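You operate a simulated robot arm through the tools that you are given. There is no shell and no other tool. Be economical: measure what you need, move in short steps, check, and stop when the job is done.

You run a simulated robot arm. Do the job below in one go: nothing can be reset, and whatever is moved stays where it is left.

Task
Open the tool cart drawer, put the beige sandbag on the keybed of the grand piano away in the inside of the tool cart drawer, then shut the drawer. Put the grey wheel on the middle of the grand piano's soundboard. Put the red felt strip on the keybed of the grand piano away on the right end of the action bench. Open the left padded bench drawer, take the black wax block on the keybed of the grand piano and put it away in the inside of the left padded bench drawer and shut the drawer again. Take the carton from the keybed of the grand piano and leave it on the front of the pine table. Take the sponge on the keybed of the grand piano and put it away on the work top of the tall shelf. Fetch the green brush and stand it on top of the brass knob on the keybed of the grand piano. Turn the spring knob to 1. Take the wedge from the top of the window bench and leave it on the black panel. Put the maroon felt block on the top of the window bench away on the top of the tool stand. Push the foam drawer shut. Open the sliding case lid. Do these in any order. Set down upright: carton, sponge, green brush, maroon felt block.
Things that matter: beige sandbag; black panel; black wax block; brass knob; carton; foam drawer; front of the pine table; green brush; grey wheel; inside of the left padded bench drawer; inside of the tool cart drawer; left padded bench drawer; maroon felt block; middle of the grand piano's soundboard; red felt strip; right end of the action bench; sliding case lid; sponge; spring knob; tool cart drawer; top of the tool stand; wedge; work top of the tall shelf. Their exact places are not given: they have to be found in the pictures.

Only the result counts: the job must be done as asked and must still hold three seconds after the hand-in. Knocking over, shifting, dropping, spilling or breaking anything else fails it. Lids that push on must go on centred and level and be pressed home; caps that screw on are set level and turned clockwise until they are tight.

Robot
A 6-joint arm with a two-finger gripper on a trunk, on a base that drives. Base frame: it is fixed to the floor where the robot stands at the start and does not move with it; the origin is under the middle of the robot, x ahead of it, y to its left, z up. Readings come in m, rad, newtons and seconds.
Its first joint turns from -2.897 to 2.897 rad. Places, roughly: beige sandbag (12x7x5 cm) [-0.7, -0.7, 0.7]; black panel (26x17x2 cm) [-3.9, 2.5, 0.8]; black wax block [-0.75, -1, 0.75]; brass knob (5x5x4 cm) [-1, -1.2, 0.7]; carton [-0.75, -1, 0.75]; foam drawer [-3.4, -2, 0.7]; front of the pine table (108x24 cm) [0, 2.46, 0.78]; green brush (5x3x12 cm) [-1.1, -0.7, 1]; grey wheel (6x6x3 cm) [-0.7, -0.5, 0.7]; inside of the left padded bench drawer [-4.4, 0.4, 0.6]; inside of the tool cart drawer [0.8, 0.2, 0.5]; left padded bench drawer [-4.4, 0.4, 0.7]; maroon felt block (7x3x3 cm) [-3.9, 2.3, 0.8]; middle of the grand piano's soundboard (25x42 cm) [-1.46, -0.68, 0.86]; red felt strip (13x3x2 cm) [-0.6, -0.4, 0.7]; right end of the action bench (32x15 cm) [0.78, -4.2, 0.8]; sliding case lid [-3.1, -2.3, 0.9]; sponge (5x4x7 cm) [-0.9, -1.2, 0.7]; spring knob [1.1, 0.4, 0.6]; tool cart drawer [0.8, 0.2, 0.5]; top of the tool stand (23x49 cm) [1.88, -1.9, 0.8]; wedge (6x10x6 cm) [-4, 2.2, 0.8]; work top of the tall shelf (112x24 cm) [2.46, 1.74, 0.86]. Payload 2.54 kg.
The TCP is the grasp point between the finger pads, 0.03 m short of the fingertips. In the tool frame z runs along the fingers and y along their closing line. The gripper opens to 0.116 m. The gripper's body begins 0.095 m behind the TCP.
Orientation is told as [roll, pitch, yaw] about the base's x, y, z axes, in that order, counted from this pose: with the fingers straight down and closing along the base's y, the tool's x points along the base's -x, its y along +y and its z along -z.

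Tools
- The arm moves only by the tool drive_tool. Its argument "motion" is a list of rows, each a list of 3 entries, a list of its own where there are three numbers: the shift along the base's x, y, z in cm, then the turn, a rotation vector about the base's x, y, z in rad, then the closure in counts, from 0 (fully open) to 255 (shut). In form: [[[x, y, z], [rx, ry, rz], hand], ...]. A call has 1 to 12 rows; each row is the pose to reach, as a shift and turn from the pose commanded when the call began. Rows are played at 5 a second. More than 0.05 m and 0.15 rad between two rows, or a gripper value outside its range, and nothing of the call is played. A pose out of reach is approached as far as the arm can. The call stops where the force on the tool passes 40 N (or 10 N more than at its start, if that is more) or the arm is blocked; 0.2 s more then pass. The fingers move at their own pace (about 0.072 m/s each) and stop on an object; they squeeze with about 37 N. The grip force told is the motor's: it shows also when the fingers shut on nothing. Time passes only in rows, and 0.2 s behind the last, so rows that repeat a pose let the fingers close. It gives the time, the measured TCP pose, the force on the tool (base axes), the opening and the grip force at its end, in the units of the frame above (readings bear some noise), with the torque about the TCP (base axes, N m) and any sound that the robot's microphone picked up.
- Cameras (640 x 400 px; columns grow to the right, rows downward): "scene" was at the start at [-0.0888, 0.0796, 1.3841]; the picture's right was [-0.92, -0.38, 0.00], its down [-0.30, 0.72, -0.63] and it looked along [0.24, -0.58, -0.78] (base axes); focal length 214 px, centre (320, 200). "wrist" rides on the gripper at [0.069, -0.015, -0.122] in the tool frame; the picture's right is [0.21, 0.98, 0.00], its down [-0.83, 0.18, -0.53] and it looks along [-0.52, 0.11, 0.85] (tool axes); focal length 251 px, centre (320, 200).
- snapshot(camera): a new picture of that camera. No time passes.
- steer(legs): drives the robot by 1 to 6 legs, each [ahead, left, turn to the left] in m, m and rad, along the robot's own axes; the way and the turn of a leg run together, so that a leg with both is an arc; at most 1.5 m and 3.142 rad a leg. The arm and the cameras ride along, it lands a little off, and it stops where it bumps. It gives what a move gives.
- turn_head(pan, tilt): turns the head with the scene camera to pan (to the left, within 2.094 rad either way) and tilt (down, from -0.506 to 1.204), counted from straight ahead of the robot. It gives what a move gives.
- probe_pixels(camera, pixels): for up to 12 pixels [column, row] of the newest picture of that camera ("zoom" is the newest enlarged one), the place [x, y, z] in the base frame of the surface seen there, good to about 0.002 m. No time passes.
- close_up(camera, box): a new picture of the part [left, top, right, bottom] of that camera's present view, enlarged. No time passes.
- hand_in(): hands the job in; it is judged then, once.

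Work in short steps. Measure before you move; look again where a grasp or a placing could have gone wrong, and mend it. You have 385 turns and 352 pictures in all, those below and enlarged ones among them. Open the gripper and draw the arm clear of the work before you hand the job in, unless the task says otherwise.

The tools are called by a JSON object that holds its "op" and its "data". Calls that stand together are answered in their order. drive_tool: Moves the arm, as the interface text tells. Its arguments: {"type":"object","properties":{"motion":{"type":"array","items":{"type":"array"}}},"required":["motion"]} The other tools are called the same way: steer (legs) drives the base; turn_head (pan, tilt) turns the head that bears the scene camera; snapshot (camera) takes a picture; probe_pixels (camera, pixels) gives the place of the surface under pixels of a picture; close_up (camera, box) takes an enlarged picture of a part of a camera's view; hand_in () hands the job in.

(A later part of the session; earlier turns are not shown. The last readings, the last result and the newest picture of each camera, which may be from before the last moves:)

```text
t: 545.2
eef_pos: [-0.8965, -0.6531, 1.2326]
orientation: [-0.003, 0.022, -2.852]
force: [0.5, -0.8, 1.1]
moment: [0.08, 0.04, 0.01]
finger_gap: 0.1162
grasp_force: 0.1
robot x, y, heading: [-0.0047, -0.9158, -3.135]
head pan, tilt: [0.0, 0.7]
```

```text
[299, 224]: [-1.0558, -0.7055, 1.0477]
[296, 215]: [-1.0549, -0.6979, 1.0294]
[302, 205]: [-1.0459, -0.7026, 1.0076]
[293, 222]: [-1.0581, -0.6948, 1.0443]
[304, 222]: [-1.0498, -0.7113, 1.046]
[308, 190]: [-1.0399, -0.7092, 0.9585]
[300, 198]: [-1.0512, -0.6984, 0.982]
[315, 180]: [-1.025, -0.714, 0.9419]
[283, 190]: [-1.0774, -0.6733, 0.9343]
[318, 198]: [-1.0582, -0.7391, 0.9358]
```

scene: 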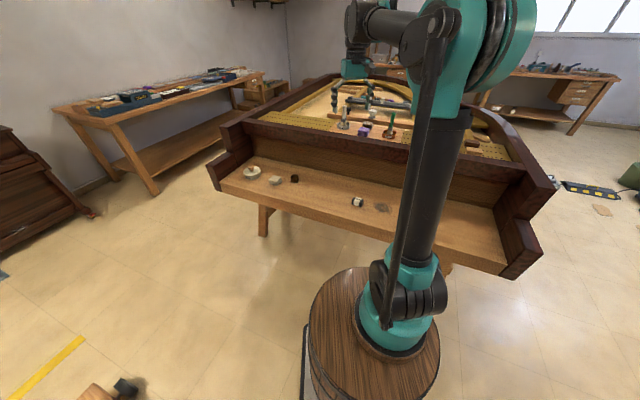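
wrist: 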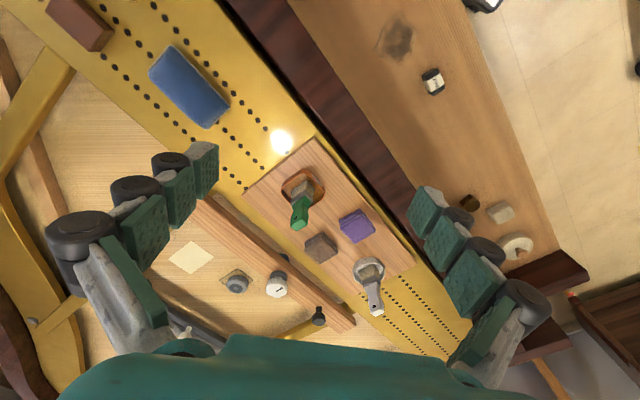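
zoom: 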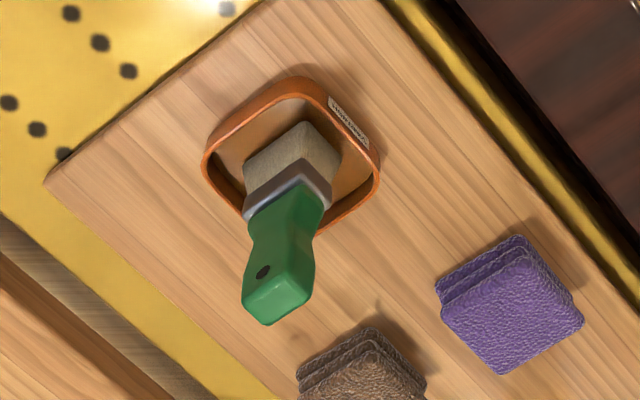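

Brush handle top centre (-1.054,-0.703,1.048), broad faces facing (0.893,0.45). Rotate −1.395 to close on the broad faces and move above.

{"op": "drive_tool", "data": {"motion": [[[-1.6, -0.5, 0], [0, 0, -0.14], 100], [[-3.1, -1, 0], [0, 0, -0.28], 120], [[-4.7, -1.5, 0], [0, 0, -0.42], 120], [[-6.3, -2, 0], [0, 0, -0.56], 120], [[-7.9, -2.5, 0], [0, 0, -0.7], 120], [[-9.4, -3, 0], [0, 0, -0.84], 120], [[-11, -3.5, 0], [0, 0, -0.98], 120], [[-12.6, -4, 0], [0, 0, -1.12], 120], [[-14.1, -4.5, 0], [0, 0, -1.26], 120], [[-15.7, -5, 0], [0, 0, -1.395], 120], [[-15.7, -5, -4], [0, 0, -1.395], 120]]}}

{"op": "snapshot", "data": {"camera": "wrist"}}

```text
t: 547.6
eef_pos: [-0.9932, -0.7153, 1.1586]
orientation: [-0.003, 0.021, 2.041]
force: [1.3, -0.3, 0.7]
moment: [0.01, 0.06, 0.02]
finger_gap: 0.0612
grasp_force: 0.0
out of reach, approached as far as the arm can: row 2, 3, 4, 5, 6, 7, 8, 9, 10, 11
robot x, y, heading: [0.0004, -0.9116, -3.142]
head pan, tilt: [0.0, 0.7]
```

```text
173 pictures are left
```

wrist: 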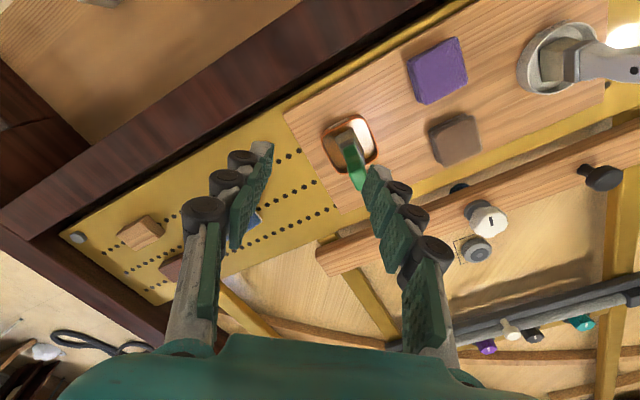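

Out of reach by a few cm at this height. The keybed edge is farther than I thought, so move the base 0.12 m ahead.

{"op": "steer", "data": {"legs": [[0.12, -0.05, 0]]}}

```text
t: 548.9
eef_pos: [-1.1142, -0.6668, 1.1582]
orientation: [-0.003, 0.021, 2.045]
force: [0.3, -0.5, 0.0]
moment: [-0.01, -0.02, 0.03]
finger_gap: 0.0614
grasp_force: 0.0
robot x, y, heading: [-0.1238, -0.8657, -3.144]
head pan, tilt: [0.0, 0.7]
```

{"op": "drive_tool", "data": {"motion": [[[3, -1.8, 0], [0, 0, 0], 120], [[6.1, -3.6, -1], [0, 0, 0], 120], [[6.1, -3.6, -4], [0, 0, 0], 120]]}}

{"op": "snapshot", "data": {"camera": "wrist"}}

```text
t: 549.7
eef_pos: [-1.0523, -0.7018, 1.1169]
orientation: [-0.003, 0.019, 2.043]
force: [-0.8, -0.1, -0.5]
moment: [0.04, 0.0, 0.02]
finger_gap: 0.0613
grasp_force: 0.1
robot x, y, heading: [-0.1237, -0.8675, -3.142]
head pan, tilt: [0.0, 0.7]
```

```text
172 pictures are left
```

wrist: 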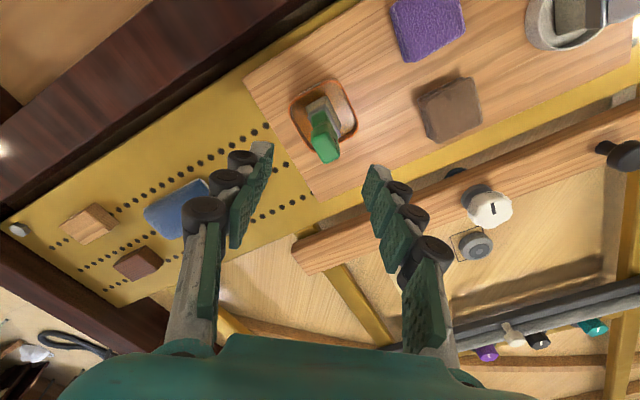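

{"op": "close_up", "data": {"camera": "wrist", "box": [280, 70, 380, 170]}}

{"op": "probe_pixels", "data": {"camera": "zoom", "pixels": [[318, 340], [280, 345], [350, 330], [330, 345], [280, 310], [345, 300], [310, 200], [270, 180], [370, 190]]}}

```text
4.00 times, centred on (330, 120) of wrist
```

zoom: 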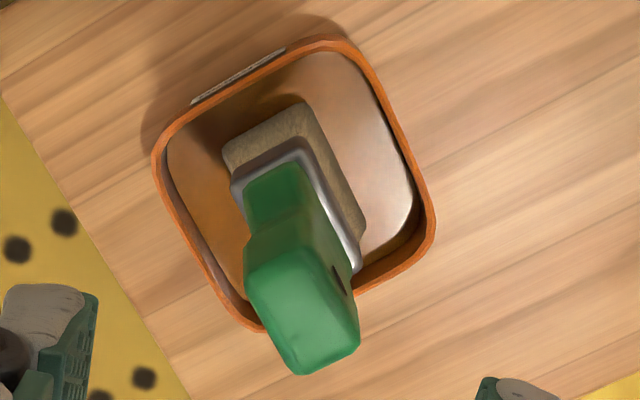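

```text
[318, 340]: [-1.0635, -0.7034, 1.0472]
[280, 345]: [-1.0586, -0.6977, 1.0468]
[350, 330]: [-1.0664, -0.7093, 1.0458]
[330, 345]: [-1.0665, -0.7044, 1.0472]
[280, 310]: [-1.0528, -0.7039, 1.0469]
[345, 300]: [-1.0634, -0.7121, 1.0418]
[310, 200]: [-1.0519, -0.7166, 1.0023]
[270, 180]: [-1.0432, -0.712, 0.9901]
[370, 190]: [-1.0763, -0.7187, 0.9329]
```

The brush's broad axis is rotated from my estimate; probe its corners precisely.

{"op": "probe_pixels", "data": {"camera": "zoom", "pixels": [[256, 288], [316, 272], [353, 342], [302, 368], [230, 155], [306, 112], [358, 222], [238, 185], [300, 155], [355, 262], [290, 330], [340, 310]]}}

```text
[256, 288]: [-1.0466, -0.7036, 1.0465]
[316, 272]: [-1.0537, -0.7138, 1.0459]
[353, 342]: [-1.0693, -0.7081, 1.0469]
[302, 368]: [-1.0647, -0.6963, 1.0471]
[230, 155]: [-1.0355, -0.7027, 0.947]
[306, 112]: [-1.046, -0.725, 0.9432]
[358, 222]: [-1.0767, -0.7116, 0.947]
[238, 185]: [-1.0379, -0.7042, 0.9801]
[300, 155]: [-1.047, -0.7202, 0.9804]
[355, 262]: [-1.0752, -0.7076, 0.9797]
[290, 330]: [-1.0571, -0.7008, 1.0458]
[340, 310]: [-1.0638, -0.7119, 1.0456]
```

Broad axis is along (-0.92,0.40). Rotate +0.653, centre on (-1.0575,-0.7057), descend to grip the handle.

{"op": "drive_tool", "data": {"motion": [[[-0.1, -0.1, 0], [0, 0, 0.14], 120], [[-0.2, -0.2, 0], [0, 0, 0.28], 120], [[-0.3, -0.3, 0], [0, 0, 0.42], 120], [[-0.5, -0.4, 0], [0, 0, 0.56], 120], [[-0.5, -0.4, 0], [0, 0, 0.653], 120], [[-0.5, -0.4, -3], [0, 0, 0.653], 120], [[-0.5, -0.4, -6], [0, 0, 0.653], 120]]}}

{"op": "snapshot", "data": {"camera": "wrist"}}

```text
t: 551.3
eef_pos: [-1.0573, -0.7071, 1.0559]
orientation: [-0.003, 0.022, 2.697]
force: [-0.4, -0.6, 0.2]
moment: [0.0, 0.03, 0.0]
finger_gap: 0.0615
grasp_force: 0.1
robot x, y, heading: [-0.1228, -0.8655, -3.141]
head pan, tilt: [0.0, 0.7]
```

```text
170 pictures are left
```

wrist: 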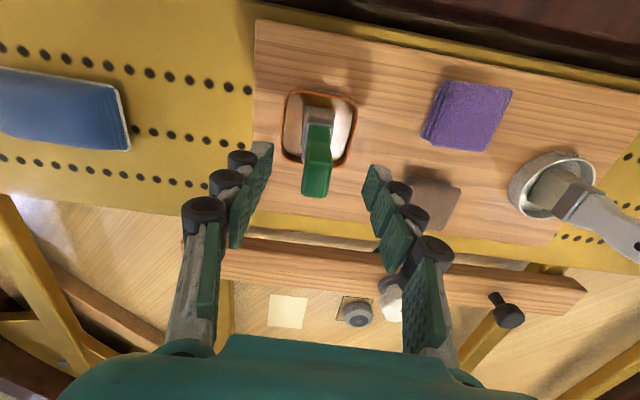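

Centred. Level the tool (cancel the 0.02 pitch), descend and close.

{"op": "drive_tool", "data": {"motion": [[[0, 0, -1.5], [0.0095, 0.02, 0], 120], [[0, 0, -3.1], [0.0095, 0.02, 0], 120], [[0, 0, -3.1], [0.0095, 0.02, 0], 200], [[0, 0, -3.1], [0.0095, 0.02, 0], 255], [[0, 0, -3.1], [0.0095, 0.02, 0], 255], [[0, 0, -3.1], [0.0095, 0.02, 0], 255]]}}

{"op": "snapshot", "data": {"camera": "wrist"}}

```text
t: 552.7
eef_pos: [-1.0571, -0.7063, 1.0267]
orientation: [-0.002, -0.001, 2.698]
force: [0.7, -0.5, 0.1]
moment: [0.0, 0.02, -0.02]
finger_gap: 0.0163
grasp_force: 37.4
robot x, y, heading: [-0.1215, -0.8662, -3.135]
head pan, tilt: [0.0, 0.7]
```

```text
169 pictures are left
```

wrist: 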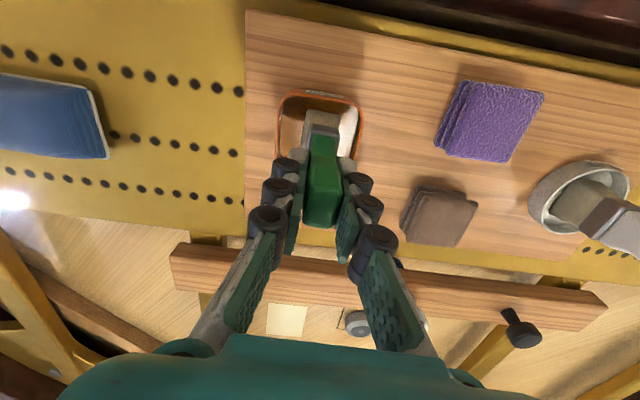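

Gripped (1.6 cm). Lift straight up slowly and check.

{"op": "drive_tool", "data": {"motion": [[[0, 0, 1], [0, 0, 0], 255], [[0, 0, 2.5], [0, 0, 0], 255], [[0, 0, 4.5], [0, 0, 0], 255], [[0, 0, 6.5], [0, 0, 0], 255], [[0, 0, 8.5], [0, 0, 0], 255]]}}

{"op": "snapshot", "data": {"camera": "wrist"}}

{"op": "close_up", "data": {"camera": "scene", "box": [330, 70, 470, 170]}}

```text
t: 553.9
eef_pos: [-1.0569, -0.7063, 1.1119]
orientation: [-0.004, -0.001, 2.696]
force: [0.4, 0.7, -1.3]
moment: [-0.02, -0.01, -0.01]
finger_gap: 0.0163
grasp_force: 36.9
robot x, y, heading: [-0.1254, -0.8645, -3.14]
head pan, tilt: [0.0, 0.7]
```

```text
168 pictures are left
```

wrist: 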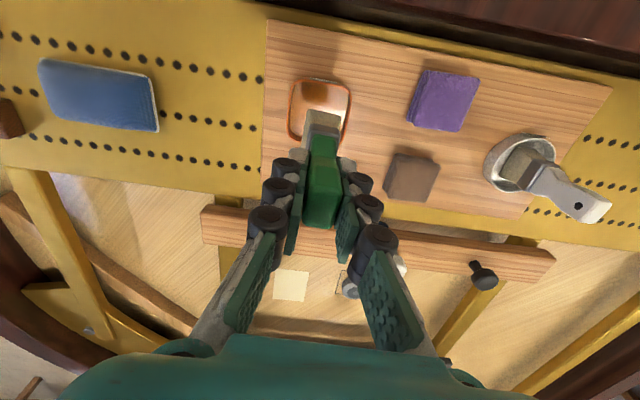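

```text
4.00 times, centred on (400, 120) of scene
```

zoom: 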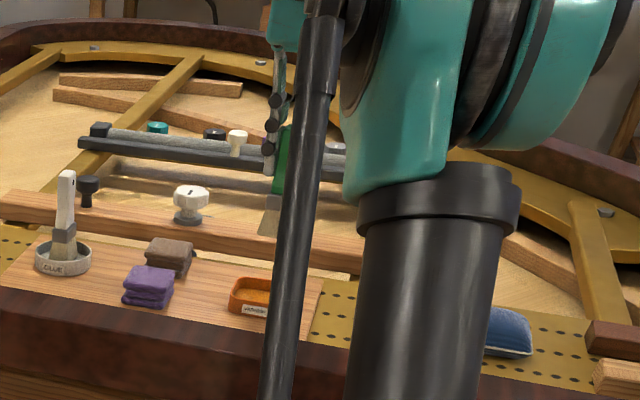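

Lifted cleanly. Carry it via x≈−0.85 to above the knob.

{"op": "drive_tool", "data": {"motion": [[[4.5, 0, 0], [0, 0, 0], 255], [[9, 0, 0], [0, 0, 0], 255], [[13.5, 0, 0], [0, 0, 0], 255], [[17, -2, 0], [0, 0, 0], 255], [[17.5, -6.5, 0], [0, 0, 0], 255], [[17.5, -11, 0], [0, 0, 0], 255], [[17.5, -15.5, 0], [0, 0, 0], 255], [[17.5, -20, 0], [0, 0, 0], 255], [[17.5, -24.5, 0], [0, 0, 0], 255], [[17.5, -29, 0], [0, 0, 0], 255], [[17.5, -33.5, 0], [0, 0, 0], 255], [[17.5, -38, 0], [0, 0, 0], 255]]}}

{"op": "snapshot", "data": {"camera": "wrist"}}

```text
t: 556.5
eef_pos: [-0.8835, -1.0861, 1.1123]
orientation: [-0.003, -0.001, 2.694]
force: [-0.2, 1.3, -1.0]
moment: [-0.03, 0.02, 0.0]
finger_gap: 0.0161
grasp_force: 37.4
robot x, y, heading: [-0.1246, -0.8655, -3.136]
head pan, tilt: [0.0, 0.7]
```

```text
166 pictures are left
```

wrist: 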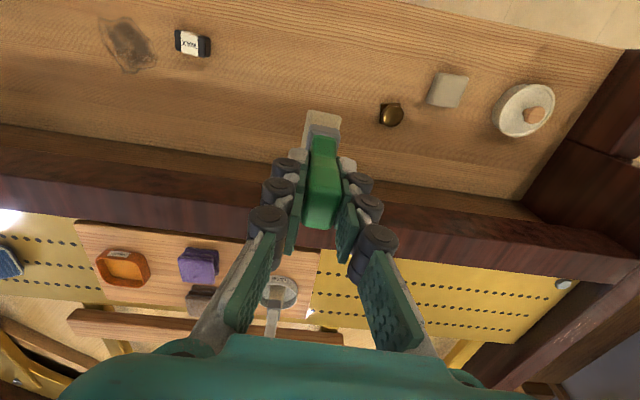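

{"op": "close_up", "data": {"camera": "wrist", "box": [360, 85, 420, 145]}}

{"op": "probe_pixels", "data": {"camera": "zoom", "pixels": [[330, 190], [300, 190], [360, 200], [350, 165], [340, 230], [390, 200], [320, 165], [310, 215], [370, 230], [400, 180]]}}

```text
6.67 times, centred on (390, 115) of wrist
```

zoom: 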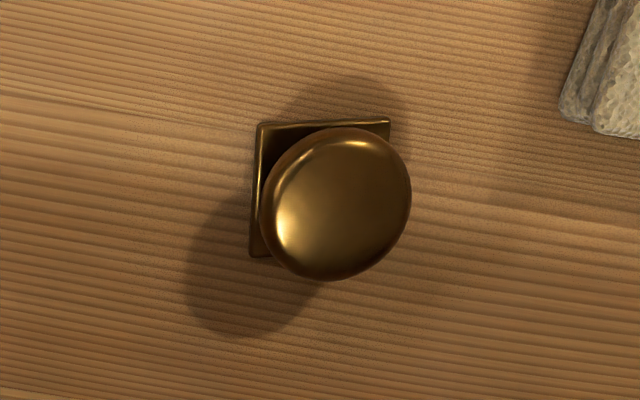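

```text
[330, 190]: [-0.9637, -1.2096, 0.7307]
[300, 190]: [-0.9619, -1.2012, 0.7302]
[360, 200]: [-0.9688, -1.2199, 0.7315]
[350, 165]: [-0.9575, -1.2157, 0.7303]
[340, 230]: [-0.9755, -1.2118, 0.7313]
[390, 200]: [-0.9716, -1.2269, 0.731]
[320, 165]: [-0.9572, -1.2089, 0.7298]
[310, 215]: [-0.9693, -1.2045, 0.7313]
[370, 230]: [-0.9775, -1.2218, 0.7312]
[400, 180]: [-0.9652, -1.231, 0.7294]
```

Knob axis ≈(-0.968,-1.212), top 0.731. Move over it and descend most of the way.

{"op": "drive_tool", "data": {"motion": [[[-2.8, -4, 0], [0, 0, 0], 255], [[-5.6, -8, 0], [0, 0, 0], 255], [[-8.5, -12.5, 0], [0, 0, 0], 255], [[-8.5, -12.5, -4], [0, 0, 0], 255], [[-8.5, -12.5, -8], [0, 0, 0], 255], [[-8.5, -12.5, -12], [0, 0, 0], 255], [[-8.5, -12.5, -16], [0, 0, 0], 255], [[-8.5, -12.5, -20], [0, 0, 0], 255], [[-8.5, -12.5, -24], [0, 0, 0], 255], [[-8.5, -12.5, -26.5], [0, 0, 0], 255]]}}

{"op": "close_up", "data": {"camera": "scene", "box": [260, 120, 360, 200]}}

{"op": "snapshot", "data": {"camera": "wrist"}}

```text
refused: row 3 steps farther than a row can; nothing moved
```

```text
5.00 times, centred on (310, 160) of scene
```

zoom: 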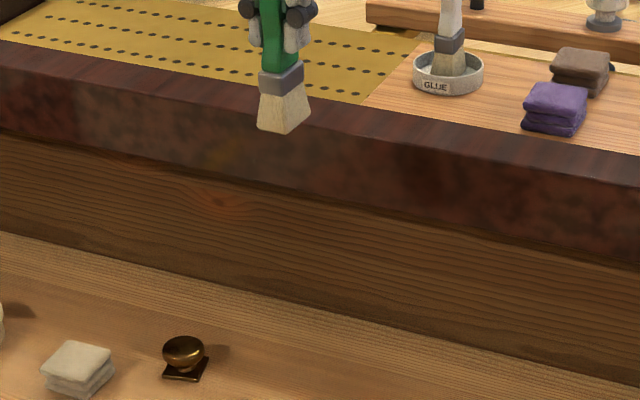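

```text
163 pictures are left
```

wrist: 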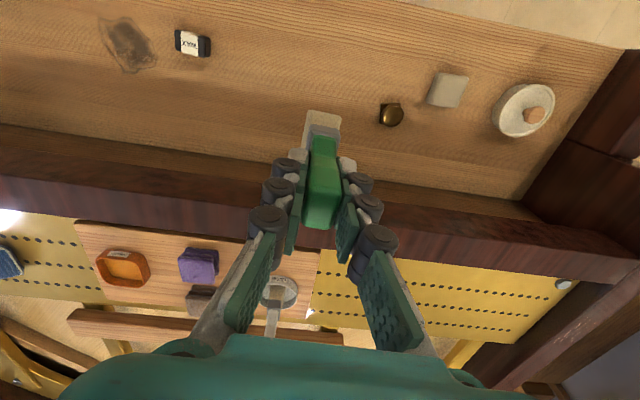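

Measure the bristle bottom while it hangs.

{"op": "probe_pixels", "data": {"camera": "zoom", "pixels": [[285, 127], [265, 125], [298, 120], [282, 110], [306, 117], [260, 120]]}}

{"op": "drive_tool", "data": {"motion": [[[-2.1, -3.1, 0], [0, 0, 0], 255], [[-4.2, -6.2, 0], [0, 0, 0], 255], [[-6.4, -9.4, 0], [0, 0, 0], 255], [[-8.5, -12.5, 0], [0, 0, 0], 255], [[-8.5, -12.5, -4], [0, 0, 0], 255], [[-8.5, -12.5, -8], [0, 0, 0], 255], [[-8.5, -12.5, -12], [0, 0, 0], 255], [[-8.5, -12.5, -16], [0, 0, 0], 255], [[-8.5, -12.5, -20], [0, 0, 0], 255], [[-8.5, -12.5, -24], [0, 0, 0], 255]]}}

{"op": "close_up", "data": {"camera": "scene", "box": [260, 120, 360, 200]}}

{"op": "snapshot", "data": {"camera": "wrist"}}

```text
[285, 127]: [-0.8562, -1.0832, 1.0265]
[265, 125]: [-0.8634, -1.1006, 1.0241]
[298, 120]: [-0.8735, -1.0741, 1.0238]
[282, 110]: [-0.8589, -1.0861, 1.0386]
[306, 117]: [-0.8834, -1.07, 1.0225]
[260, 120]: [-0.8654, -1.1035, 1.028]
```

```text
t: 558.7
eef_pos: [-0.9683, -1.2127, 0.8686]
orientation: [-0.003, -0.004, 2.696]
force: [0.0, 0.4, -0.6]
moment: [-0.01, 0.04, -0.01]
finger_gap: 0.0159
grasp_force: 37.2
robot x, y, heading: [-0.1265, -0.8658, -3.133]
head pan, tilt: [0.0, 0.7]
```

```text
5.00 times, centred on (310, 160) of scene
```

zoom: 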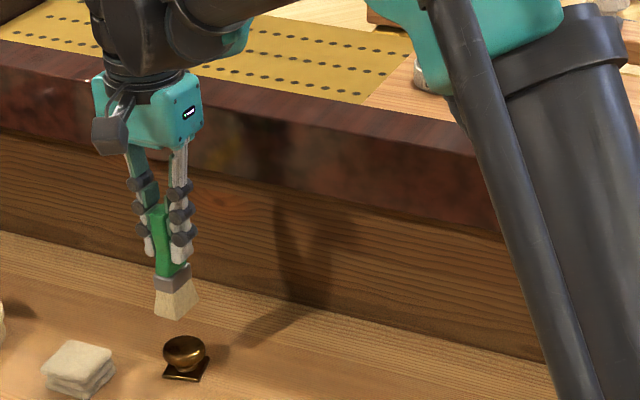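

```text
161 pictures are left
```

wrist: 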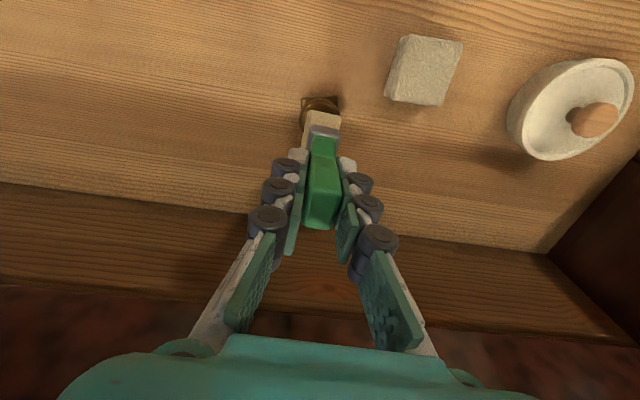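

Alignment looks right. Lower to just above, then in millimetre steps.

{"op": "drive_tool", "data": {"motion": [[[-0.2, 0.1, -2], [0, 0, 0], 255], [[-0.2, 0.1, -3.5], [0, 0, 0], 255], [[-0.2, 0.1, -4.4], [0, 0, 0], 255], [[-0.2, 0.1, -4.4], [0, 0, 0], 255]]}}

{"op": "close_up", "data": {"camera": "scene", "box": [270, 150, 320, 200]}}

```text
t: 559.7
eef_pos: [-0.9716, -1.2115, 0.8262]
orientation: [-0.006, 0.0, 2.697]
force: [0.0, -0.5, -1.5]
moment: [-0.02, 0.01, 0.01]
finger_gap: 0.0166
grasp_force: 36.8
robot x, y, heading: [-0.1184, -0.8662, -3.135]
head pan, tilt: [0.0, 0.7]
```

```text
8.00 times, centred on (295, 175) of scene
```

zoom: 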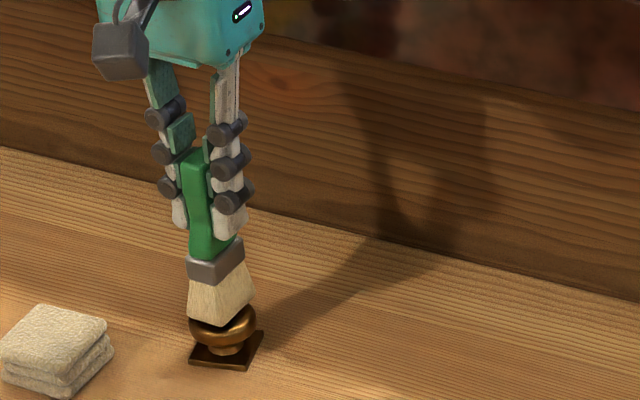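

Just above the knob and centred. Step down gently to contact.

{"op": "drive_tool", "data": {"motion": [[[0.1, 0, -0.15], [0, 0, 0], 255], [[0.1, 0, -0.3], [0, 0, 0], 255]]}}

{"op": "drive_tool", "data": {"motion": [[[0, 0, -0.1], [0, 0, 0], 255], [[0, 0, -0.2], [0, 0, 0], 255]]}}

```text
t: 560.3
eef_pos: [-0.97, -1.2109, 0.8236]
orientation: [-0.003, -0.001, 2.698]
force: [-1.0, 0.4, 5.3]
moment: [0.02, 0.04, 0.02]
finger_gap: 0.0163
grasp_force: 37.5
robot x, y, heading: [-0.1231, -0.865, -3.137]
head pan, tilt: [0.0, 0.7]
```

```text
t: 560.9
eef_pos: [-0.9676, -1.2094, 0.8231]
orientation: [-0.002, 0.0, 2.694]
force: [-3.0, 1.4, 32.6]
moment: [0.14, 0.32, -0.01]
finger_gap: 0.0161
grasp_force: 36.7
robot x, y, heading: [-0.1251, -0.8661, -3.138]
head pan, tilt: [0.0, 0.7]
```

Contact made (32 N). Ease up 2 mm, then open slowly.

{"op": "drive_tool", "data": {"motion": [[[0, 0, 0.15], [0, 0, 0], 255], [[0, 0, 0.2], [0, 0, 0], 255]]}}

{"op": "close_up", "data": {"camera": "scene", "box": [270, 150, 320, 200]}}

```text
t: 561.5
eef_pos: [-0.9683, -1.2109, 0.8232]
orientation: [-0.005, 0.0, 2.697]
force: [-0.6, 2.5, 5.7]
moment: [0.25, -0.02, 0.01]
finger_gap: 0.0163
grasp_force: 37.3
robot x, y, heading: [-0.1202, -0.8646, -3.139]
head pan, tilt: [0.0, 0.7]
```

```text
8.00 times, centred on (295, 175) of scene
```

zoom: 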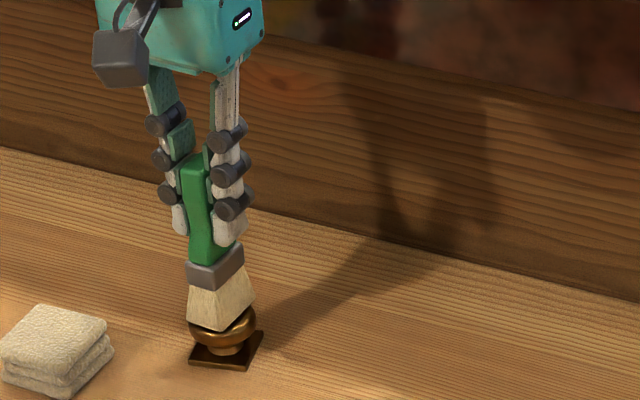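

Seated centrally. Open the fingers slowly, then check before lifting.

{"op": "drive_tool", "data": {"motion": [[[0, 0, 0], [0, 0, 0], 222], [[0, 0, 0], [0, 0, 0], 216], [[0, 0, 0], [0, 0, 0], 210], [[0, 0, 0], [0, 0, 0], 204], [[0, 0, 0], [0, 0, 0], 195], [[0, 0, 0], [0, 0, 0], 180], [[0, 0, 0], [0, 0, 0], 160], [[0, 0, 0], [0, 0, 0], 140], [[0, 0, 0], [0, 0, 0], 140]]}}

{"op": "close_up", "data": {"camera": "scene", "box": [270, 150, 320, 200]}}

{"op": "snapshot", "data": {"camera": "wrist"}}

```text
t: 563.5
eef_pos: [-0.9694, -1.2098, 0.8241]
orientation: [-0.003, -0.002, 2.695]
force: [-0.2, -1.0, -0.1]
moment: [0.0, 0.0, 0.0]
finger_gap: 0.052
grasp_force: 0.0
robot x, y, heading: [-0.1226, -0.8668, -3.14]
head pan, tilt: [0.0, 0.7]
```

```text
8.00 times, centred on (295, 175) of scene
```

zoom: 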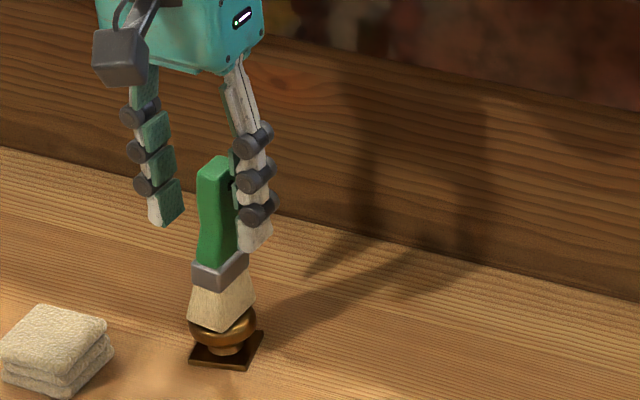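

```text
157 pictures are left
```

wrist: 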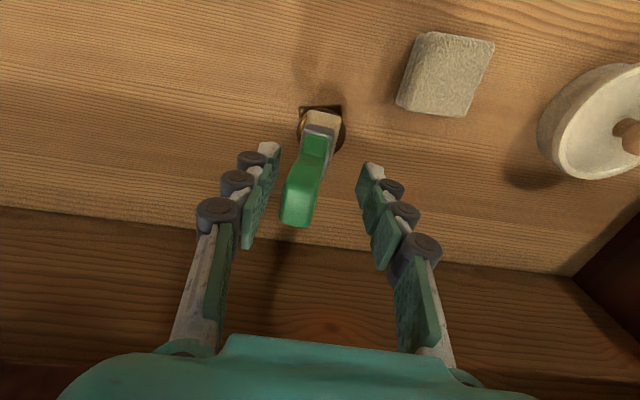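

The brush stands free but seems to lean a little. Zoom to judge.

{"op": "close_up", "data": {"camera": "wrist", "box": [270, 80, 370, 240]}}

{"op": "close_up", "data": {"camera": "scene", "box": [285, 165, 310, 200]}}

{"op": "probe_pixels", "data": {"camera": "wrist", "pixels": [[296, 218], [287, 215], [310, 215], [292, 180], [312, 185], [318, 132], [305, 118], [340, 122], [325, 160]]}}

```text
2.50 times, centred on (320, 160) of wrist
```

zoom: 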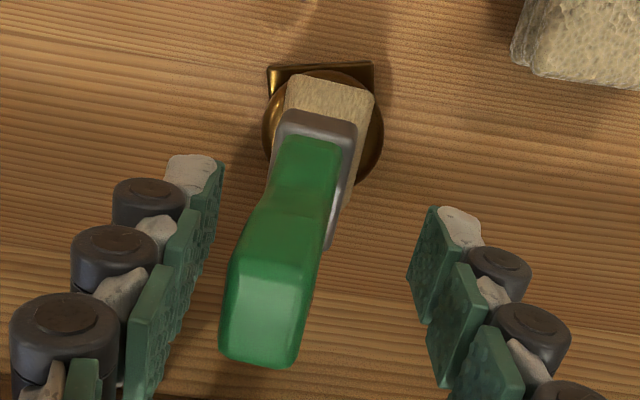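

```text
11.43 times, centred on (298, 182) of scene
```

zoom: 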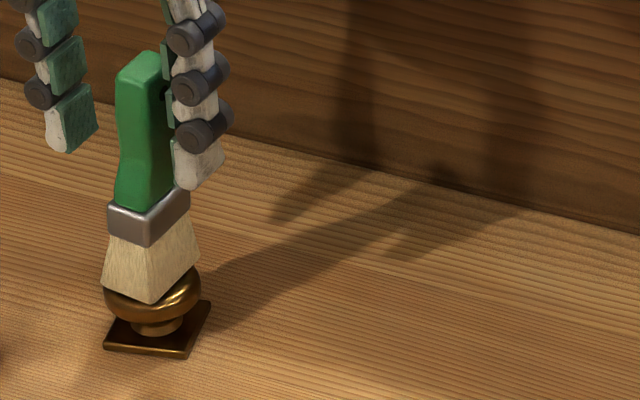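

```text
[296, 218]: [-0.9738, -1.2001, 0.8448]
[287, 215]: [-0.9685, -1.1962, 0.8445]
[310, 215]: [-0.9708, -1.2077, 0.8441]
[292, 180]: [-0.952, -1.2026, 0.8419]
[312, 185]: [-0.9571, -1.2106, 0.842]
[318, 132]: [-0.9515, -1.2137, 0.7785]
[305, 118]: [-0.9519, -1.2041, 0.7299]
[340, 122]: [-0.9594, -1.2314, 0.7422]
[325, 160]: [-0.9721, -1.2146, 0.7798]
```

I let two seconds pass without touching and re-look to see whether it's stable.

{"op": "drive_tool", "data": {"motion": [[[0, 0, 0], [0, 0, 0], 140], [[0, 0, 0], [0, 0, 0], 140], [[0, 0, 0], [0, 0, 0], 140], [[0, 0, 0], [0, 0, 0], 140], [[0, 0, 0], [0, 0, 0], 140], [[0, 0, 0], [0, 0, 0], 140], [[0, 0, 0], [0, 0, 0], 140], [[0, 0, 0], [0, 0, 0], 140], [[0, 0, 0], [0, 0, 0], 140], [[0, 0, 0], [0, 0, 0], 140]]}}

{"op": "close_up", "data": {"camera": "scene", "box": [285, 165, 310, 200]}}

{"op": "close_up", "data": {"camera": "wrist", "box": [270, 80, 370, 240]}}

```text
t: 565.7
eef_pos: [-0.9673, -1.2099, 0.8226]
orientation: [-0.004, -0.001, 2.696]
force: [-0.5, 0.0, -0.2]
moment: [0.03, 0.03, -0.01]
finger_gap: 0.0522
grasp_force: 0.1
robot x, y, heading: [-0.1213, -0.867, -3.135]
head pan, tilt: [0.0, 0.7]
```

```text
11.43 times, centred on (298, 182) of scene
```

zoom: 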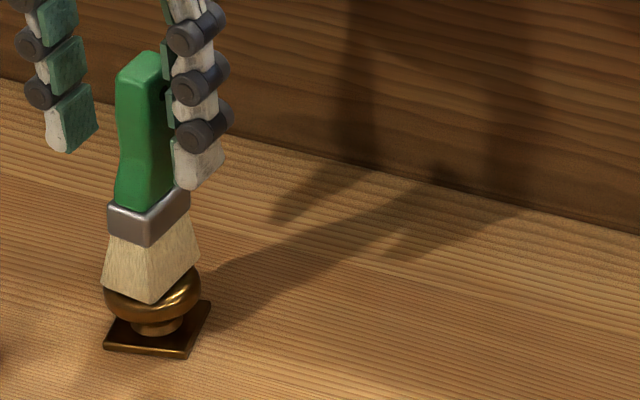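

```text
2.50 times, centred on (320, 160) of wrist
```

zoom: 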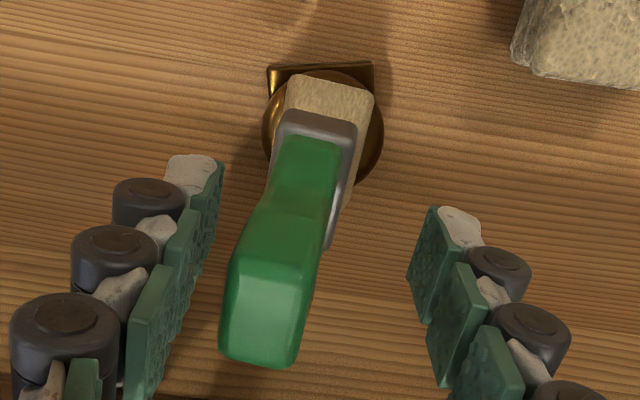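

Stable and centred. Rise straight up.

{"op": "drive_tool", "data": {"motion": [[[0, 0, 1.5], [0, 0, 0], 130], [[0, 0, 3.5], [0, 0, 0], 120], [[0, 0, 6], [0, 0, 0], 120], [[0, 0, 9], [0, 0, 0], 120], [[0, 0, 13], [0, 0, 0], 120], [[0, 0, 17], [0, 0, 0], 120], [[0, 0, 21], [0, 0, 0], 120]]}}

{"op": "close_up", "data": {"camera": "scene", "box": [270, 150, 320, 200]}}

```text
t: 567.3
eef_pos: [-0.9685, -1.2101, 1.0339]
orientation: [-0.004, -0.001, 2.695]
force: [-1.1, -0.8, 0.5]
moment: [0.0, -0.02, 0.0]
finger_gap: 0.0615
grasp_force: 0.0
robot x, y, heading: [-0.1227, -0.8643, -3.133]
head pan, tilt: [0.0, 0.7]
```

```text
8.00 times, centred on (295, 175) of scene
```

zoom: 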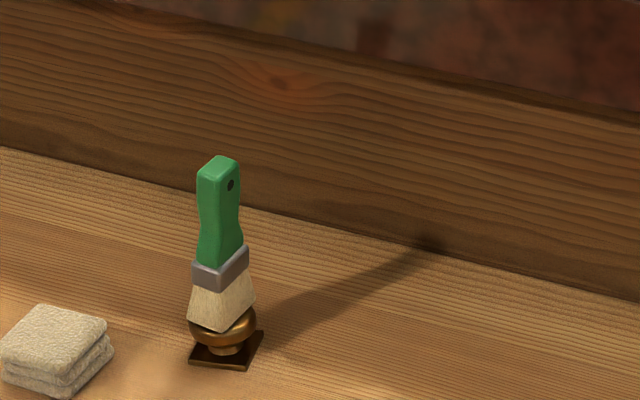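

The brush stands on the knob. Finally the black wax block: move for a view.

{"op": "drive_tool", "data": {"motion": [[[3.2, 2.7, 0], [0, 0, 0], 60], [[6.4, 5.4, 0], [0, 0, 0], 0], [[9.6, 8.1, 0], [0, 0, 0], 0], [[12.8, 10.9, 0], [0, 0, 0], 0], [[16, 13.6, -1], [0, 0, 0], 0], [[19.2, 16.4, -2.5], [0, 0, 0], 0], [[22.4, 19.1, -4], [0, 0, 0], 0], [[25.6, 21.8, -5.5], [0, 0, 0], 0], [[28.8, 24.6, -7], [0, 0, 0], 0], [[32, 27.3, -9], [0, 0, 0], 0]]}}

{"op": "snapshot", "data": {"camera": "wrist"}}

```text
t: 569.5
eef_pos: [-0.648, -0.9377, 0.9423]
orientation: [-0.002, -0.002, 2.696]
force: [0.7, 0.0, -0.3]
moment: [0.01, -0.05, 0.03]
finger_gap: 0.1157
grasp_force: 0.0
robot x, y, heading: [-0.126, -0.8627, -3.138]
head pan, tilt: [0.0, 0.7]
```

```text
151 pictures are left
```

wrist: 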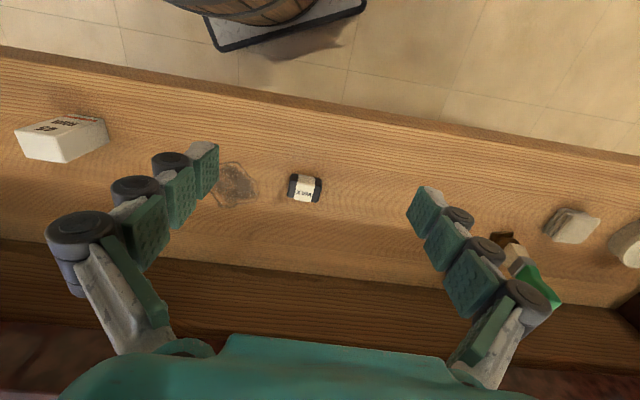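

{"op": "close_up", "data": {"camera": "wrist", "box": [270, 155, 350, 215]}}

{"op": "probe_pixels", "data": {"camera": "zoom", "pixels": [[160, 170], [160, 340], [400, 185], [405, 360], [280, 260], [180, 250], [380, 270], [280, 185], [280, 350]]}}

```text
6.67 times, centred on (310, 185) of wrist
```

zoom: 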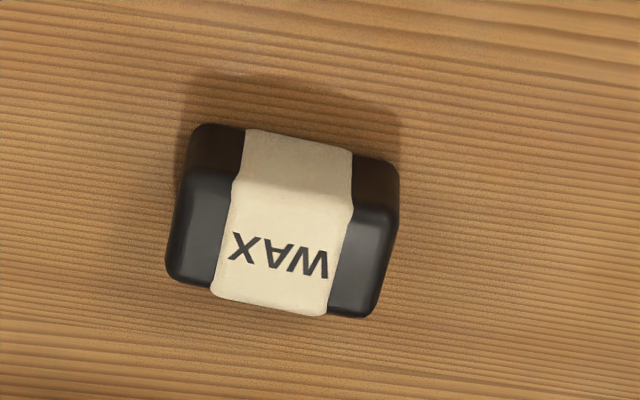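

```text
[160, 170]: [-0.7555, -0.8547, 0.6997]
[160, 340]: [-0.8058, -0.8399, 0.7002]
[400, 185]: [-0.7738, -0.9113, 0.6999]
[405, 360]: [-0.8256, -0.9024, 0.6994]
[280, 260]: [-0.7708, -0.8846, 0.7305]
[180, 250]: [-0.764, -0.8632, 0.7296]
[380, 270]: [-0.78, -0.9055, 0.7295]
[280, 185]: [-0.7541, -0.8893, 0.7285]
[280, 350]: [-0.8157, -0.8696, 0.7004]
```

Wax block centre (-0.770,-0.885), long axis already along the closing line. Descend to 0.733 and grip.

{"op": "drive_tool", "data": {"motion": [[[-4, 1.7, -1], [0, 0, 0], 60], [[-8, 3.4, -2], [0, 0, 0], 60], [[-12.1, 5.3, -4], [0, 0, 0], 60], [[-12.1, 5.3, -8], [0, 0, 0], 60], [[-12.1, 5.3, -12], [0, 0, 0], 60], [[-12.1, 5.3, -16], [0, 0, 0], 60], [[-12.1, 5.3, -19], [0, 0, 0], 60], [[-12.1, 5.3, -20.9], [0, 0, 0], 60], [[-12.1, 5.3, -20.9], [0, 0, 0], 255], [[-12.1, 5.3, -20.9], [0, 0, 0], 255], [[-12.1, 5.3, -20.9], [0, 0, 0], 255], [[-12.1, 5.3, -20.9], [0, 0, 0], 255]]}}

{"op": "snapshot", "data": {"camera": "wrist"}}

```text
t: 572.1
eef_pos: [-0.7705, -0.8849, 0.7357]
orientation: [-0.004, -0.001, 2.697]
force: [0.0, -0.1, -1.0]
moment: [0.01, -0.01, -0.01]
finger_gap: 0.0506
grasp_force: 37.4
robot x, y, heading: [-0.1226, -0.8658, -3.138]
head pan, tilt: [0.0, 0.7]
```

```text
149 pictures are left
```

wrist: 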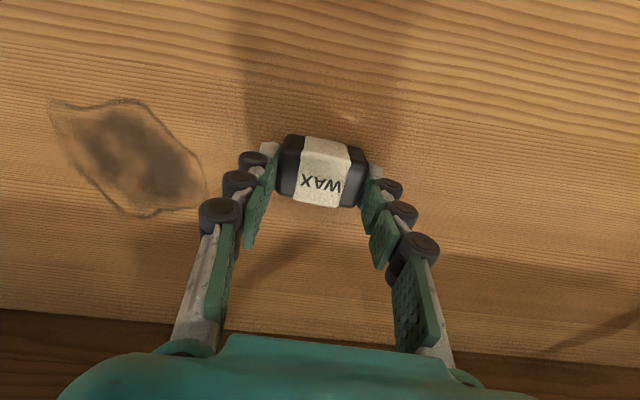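

Gripped (5 cm). Lift slowly to travel height.

{"op": "drive_tool", "data": {"motion": [[[0, 0, 1.5], [0, 0, 0], 255], [[0, 0, 3.5], [0, 0, 0], 255], [[0, 0, 6], [0, 0, 0], 255], [[0, 0, 9], [0, 0, 0], 255], [[0, 0, 13], [0, 0, 0], 255], [[0, 0, 17], [0, 0, 0], 255], [[0, 0, 21], [0, 0, 0], 255], [[2, 0, 25], [0, 0, 0], 255], [[5, 0, 28], [0, 0, 0], 255], [[8, 0, 31], [0, 0, 0], 255], [[11, 0, 33], [0, 0, 0], 255], [[14, 0, 35], [0, 0, 0], 255]]}}

```text
t: 574.7
eef_pos: [-0.6304, -0.8857, 1.0848]
orientation: [-0.005, -0.002, 2.697]
force: [-1.6, 0.0, -0.7]
moment: [-0.02, -0.01, -0.02]
finger_gap: 0.0505
grasp_force: 37.1
robot x, y, heading: [-0.1224, -0.8611, -3.136]
head pan, tilt: [0.0, 0.7]
```

Drive back out, north, then west toward the padded bench.

{"op": "steer", "data": {"legs": [[-0.3, 0, 0], [0, 0, -1.571], [1.2, 0.2, 0], [0.32, 0, 0], [0, 0, 1.571], [1.4, 0, 0]]}}

```text
t: 598.5
eef_pos: [-1.9202, 0.6629, 1.084]
orientation: [-0.004, -0.001, 2.683]
force: [-0.1, 0.7, -0.7]
moment: [0.02, 0.0, -0.01]
finger_gap: 0.0507
grasp_force: 37.1
robot x, y, heading: [-1.4134, 0.6782, 3.132]
head pan, tilt: [0.0, 0.7]
```

{"op": "steer", "data": {"legs": [[1.5, 0.05, 0], [0.27, 0.2, 0]]}}

{"op": "snapshot", "data": {"camera": "wrist"}}

{"op": "turn_head", "data": {"pan": 0.15, "tilt": 0.75}}

{"op": "snapshot", "data": {"camera": "scene"}}

```text
refused: leg 1 is longer than a leg can be; nothing moved
```

```text
148 pictures are left
```

wrist: 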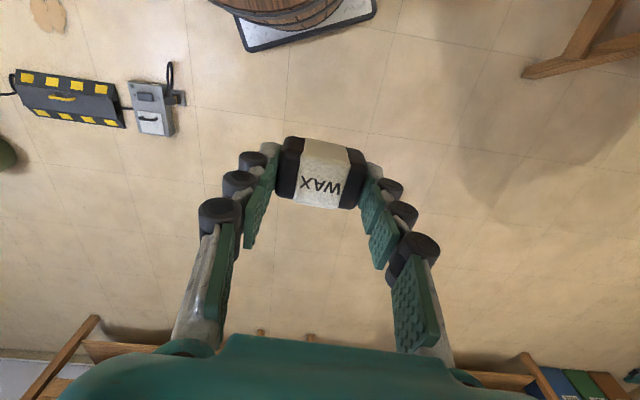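

```text
t: 599.2
eef_pos: [-1.9208, 0.6617, 1.0851]
orientation: [-0.003, -0.003, 2.682]
force: [0.5, 0.3, -0.5]
moment: [0.01, 0.0, 0.02]
finger_gap: 0.0506
grasp_force: 36.8
robot x, y, heading: [-1.4107, 0.672, 3.131]
head pan, tilt: [0.15, 0.75]
```

```text
147 pictures are left
```

scene: 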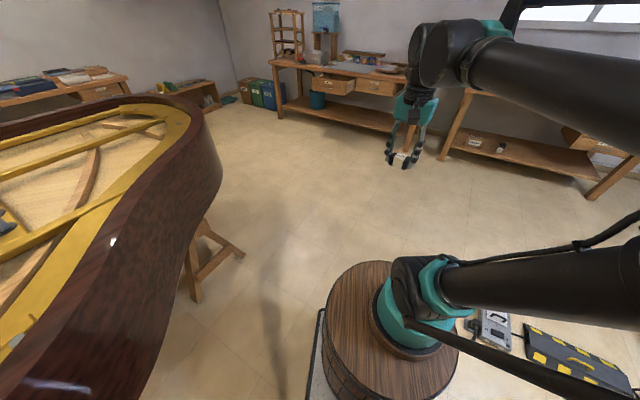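

{"op": "steer", "data": {"legs": [[1.4, 0.0, 0], [0.36, 0.25, 0]]}}

{"op": "snapshot", "data": {"camera": "wrist"}}

{"op": "snapshot", "data": {"camera": "scene"}}

```text
t: 608.5
eef_pos: [-3.6834, 0.4151, 1.0848]
orientation: [-0.003, -0.002, 2.687]
force: [0.9, -0.2, -1.4]
moment: [-0.01, -0.04, -0.01]
finger_gap: 0.0507
grasp_force: 36.7
robot x, y, heading: [-3.1786, 0.432, 3.137]
head pan, tilt: [0.15, 0.75]
```

```text
146 pictures are left
```

wrist: 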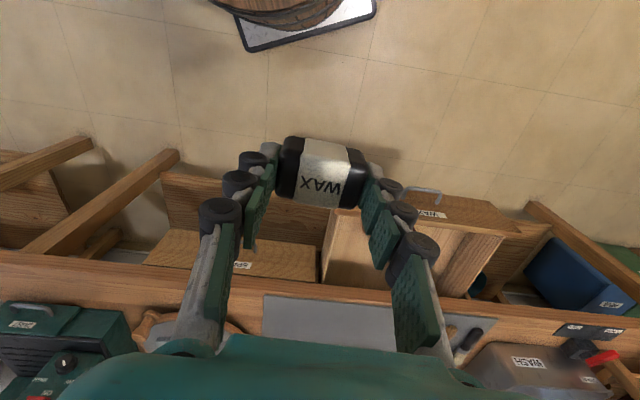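

```text
145 pictures are left
```

scene: 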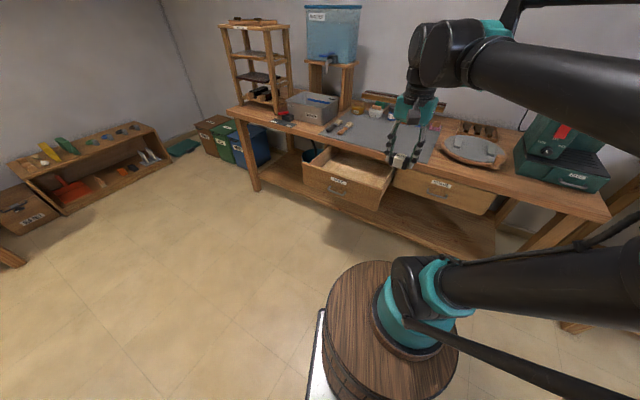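

Move above the free spot in the drawer (-4.185,0.24).

{"op": "drive_tool", "data": {"motion": [[[-4.2, -1.45, -0.5], [0, 0, 0.01], 255], [[-8.4, -2.9, -1], [0, 0, 0.02], 255], [[-12.6, -4.4, -1.5], [0, 0, 0.03], 255], [[-16.7, -5.8, -2], [0, 0, 0.04], 255], [[-20.9, -7.3, -2.5], [0, 0, 0.05], 255], [[-25.1, -8.75, -3], [0, 0, 0.06], 255], [[-29.3, -10.2, -3.5], [0, 0, 0.067], 255], [[-33.5, -11.7, -4], [0, 0, 0.067], 255], [[-37.7, -13.1, -4.5], [0, 0, 0.067], 255], [[-41.8, -14.6, -5], [0, 0, 0.067], 255], [[-46, -16, -5.5], [0, 0, 0.067], 255], [[-50.2, -17.5, -6], [0, 0, 0.067], 255]]}}

{"op": "snapshot", "data": {"camera": "wrist"}}

```text
t: 611.1
eef_pos: [-4.1849, 0.2393, 1.0258]
orientation: [-0.004, -0.002, 2.755]
force: [1.0, 0.6, 0.1]
moment: [-0.02, 0.06, -0.02]
finger_gap: 0.0507
grasp_force: 37.1
robot x, y, heading: [-3.1775, 0.4254, 3.143]
head pan, tilt: [0.15, 0.75]
```

```text
144 pictures are left
```

wrist: 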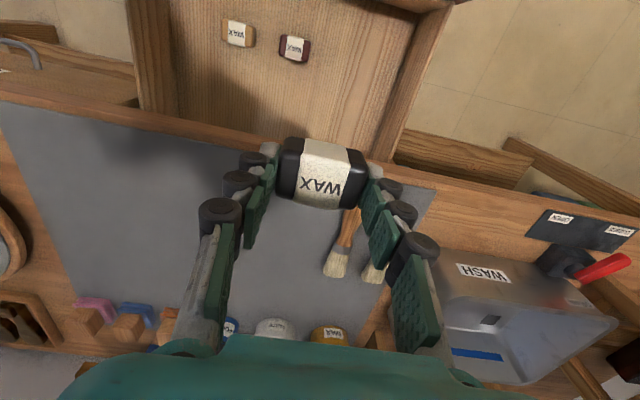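

{"op": "probe_pixels", "data": {"camera": "wrist", "pixels": [[230, 130], [400, 170], [350, 120], [300, 120], [250, 110], [295, 60], [240, 45], [395, 110], [400, 10], [250, 75], [330, 80]]}}

```text
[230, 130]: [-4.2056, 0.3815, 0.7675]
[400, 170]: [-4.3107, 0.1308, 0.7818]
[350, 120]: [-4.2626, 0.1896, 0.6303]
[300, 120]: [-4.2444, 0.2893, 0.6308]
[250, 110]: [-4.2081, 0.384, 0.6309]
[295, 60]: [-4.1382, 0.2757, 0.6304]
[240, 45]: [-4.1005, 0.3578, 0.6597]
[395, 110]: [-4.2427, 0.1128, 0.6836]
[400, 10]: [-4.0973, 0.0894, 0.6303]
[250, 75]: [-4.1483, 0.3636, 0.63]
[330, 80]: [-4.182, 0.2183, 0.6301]
```

Good clearances. Descend to the drawer floor.

{"op": "drive_tool", "data": {"motion": [[[0.3, 0, -4.5], [0, 0, 0], 255], [[0.3, 0, -9], [0, 0, 0], 255], [[0.3, 0, -13.5], [0, 0, 0], 255], [[0.3, 0, -18], [0, 0, 0], 255], [[0.3, 0, -22.5], [0, 0, 0], 255], [[0.3, 0, -27], [0, 0, 0], 255], [[0.3, 0, -31], [0, 0, 0], 255], [[0.3, 0, -34], [0, 0, 0], 255], [[0.3, 0, -35.7], [0, 0, 0], 255]]}}

{"op": "snapshot", "data": {"camera": "wrist"}}

```text
t: 613.1
eef_pos: [-4.1819, 0.2394, 0.6663]
orientation: [-0.004, -0.003, 2.756]
force: [0.3, -0.4, -0.3]
moment: [0.02, 0.01, 0.0]
finger_gap: 0.0507
grasp_force: 36.9
robot x, y, heading: [-3.1771, 0.4286, 3.136]
head pan, tilt: [0.15, 0.75]
```

```text
143 pictures are left
```

wrist: 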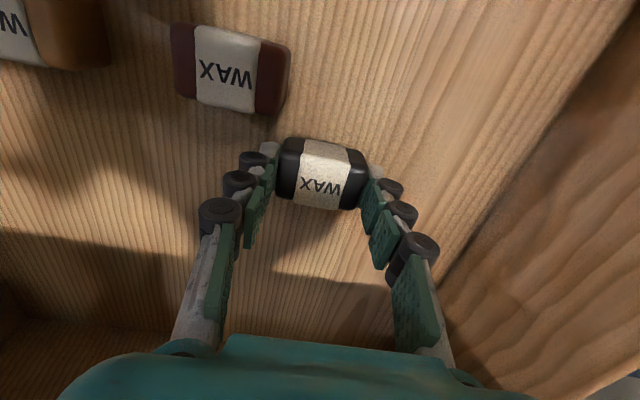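

On the floor. Release and rise straight up.

{"op": "drive_tool", "data": {"motion": [[[0, 0, 0], [0, 0, 0], 180], [[0, 0, 0], [0, 0, 0], 110], [[0, 0, 0], [0, 0, 0], 110], [[0, 0, 4], [0, 0, 0], 110], [[0, 0, 8.5], [0, 0, 0], 110], [[0, 0, 13], [0, 0, 0], 110], [[0, 0, 17.5], [0, 0, 0], 110], [[0, 0, 22], [0, 0, 0], 110], [[0, 0, 26], [0, 0, 0], 110]]}}

{"op": "snapshot", "data": {"camera": "wrist"}}

```text
t: 615.1
eef_pos: [-4.1832, 0.2401, 0.9287]
orientation: [-0.003, -0.003, 2.753]
force: [-0.6, 0.6, -0.3]
moment: [0.01, -0.01, 0.03]
finger_gap: 0.0659
grasp_force: 0.1
robot x, y, heading: [-3.1734, 0.4301, 3.134]
head pan, tilt: [0.15, 0.75]
```

```text
142 pictures are left
```

wrist: 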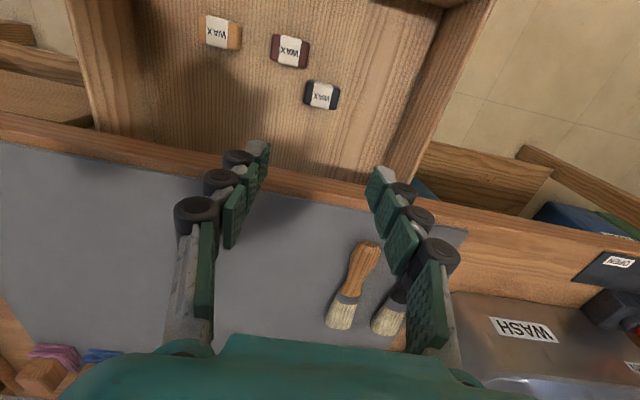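

Wax is in the drawer. Close the fingers and move outside the handle.

{"op": "drive_tool", "data": {"motion": [[[3.8, -0.5, 1], [0, 0, 0], 200], [[7.6, -1, 2], [0, 0, 0], 255], [[11.5, -1.5, 2], [0, 0, 0], 255], [[15.3, -2.1, 2], [0, 0, 0], 255], [[19.1, -2.6, 2], [0, 0, 0], 255], [[23, -3.1, 2], [0, 0, 0], 255], [[26.8, -3.6, 1], [0, 0, 0], 255], [[26.8, -3.6, -3], [0, 0, 0], 255], [[26.8, -3.6, -7], [0, 0, 0], 255], [[26.8, -3.6, -11], [0, 0, 0], 255]]}}

{"op": "snapshot", "data": {"camera": "wrist"}}

```text
t: 617.3
eef_pos: [-3.9162, 0.2024, 0.8167]
orientation: [-0.006, -0.002, 2.754]
force: [-0.4, 0.5, 0.9]
moment: [-0.01, 0.01, -0.02]
finger_gap: 0.0
grasp_force: 29.1
robot x, y, heading: [-3.1752, 0.431, 3.137]
head pan, tilt: [0.15, 0.75]
```

```text
141 pictures are left
```

wrist: 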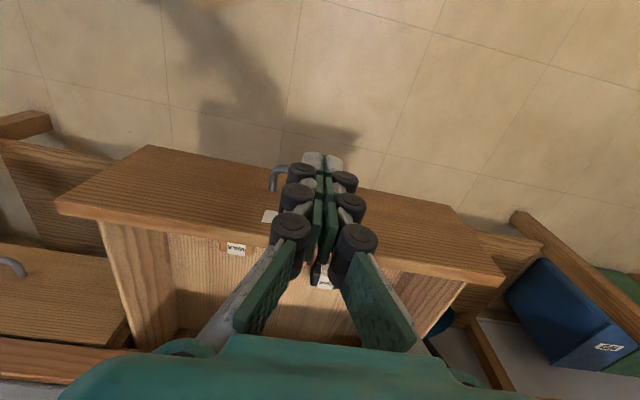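

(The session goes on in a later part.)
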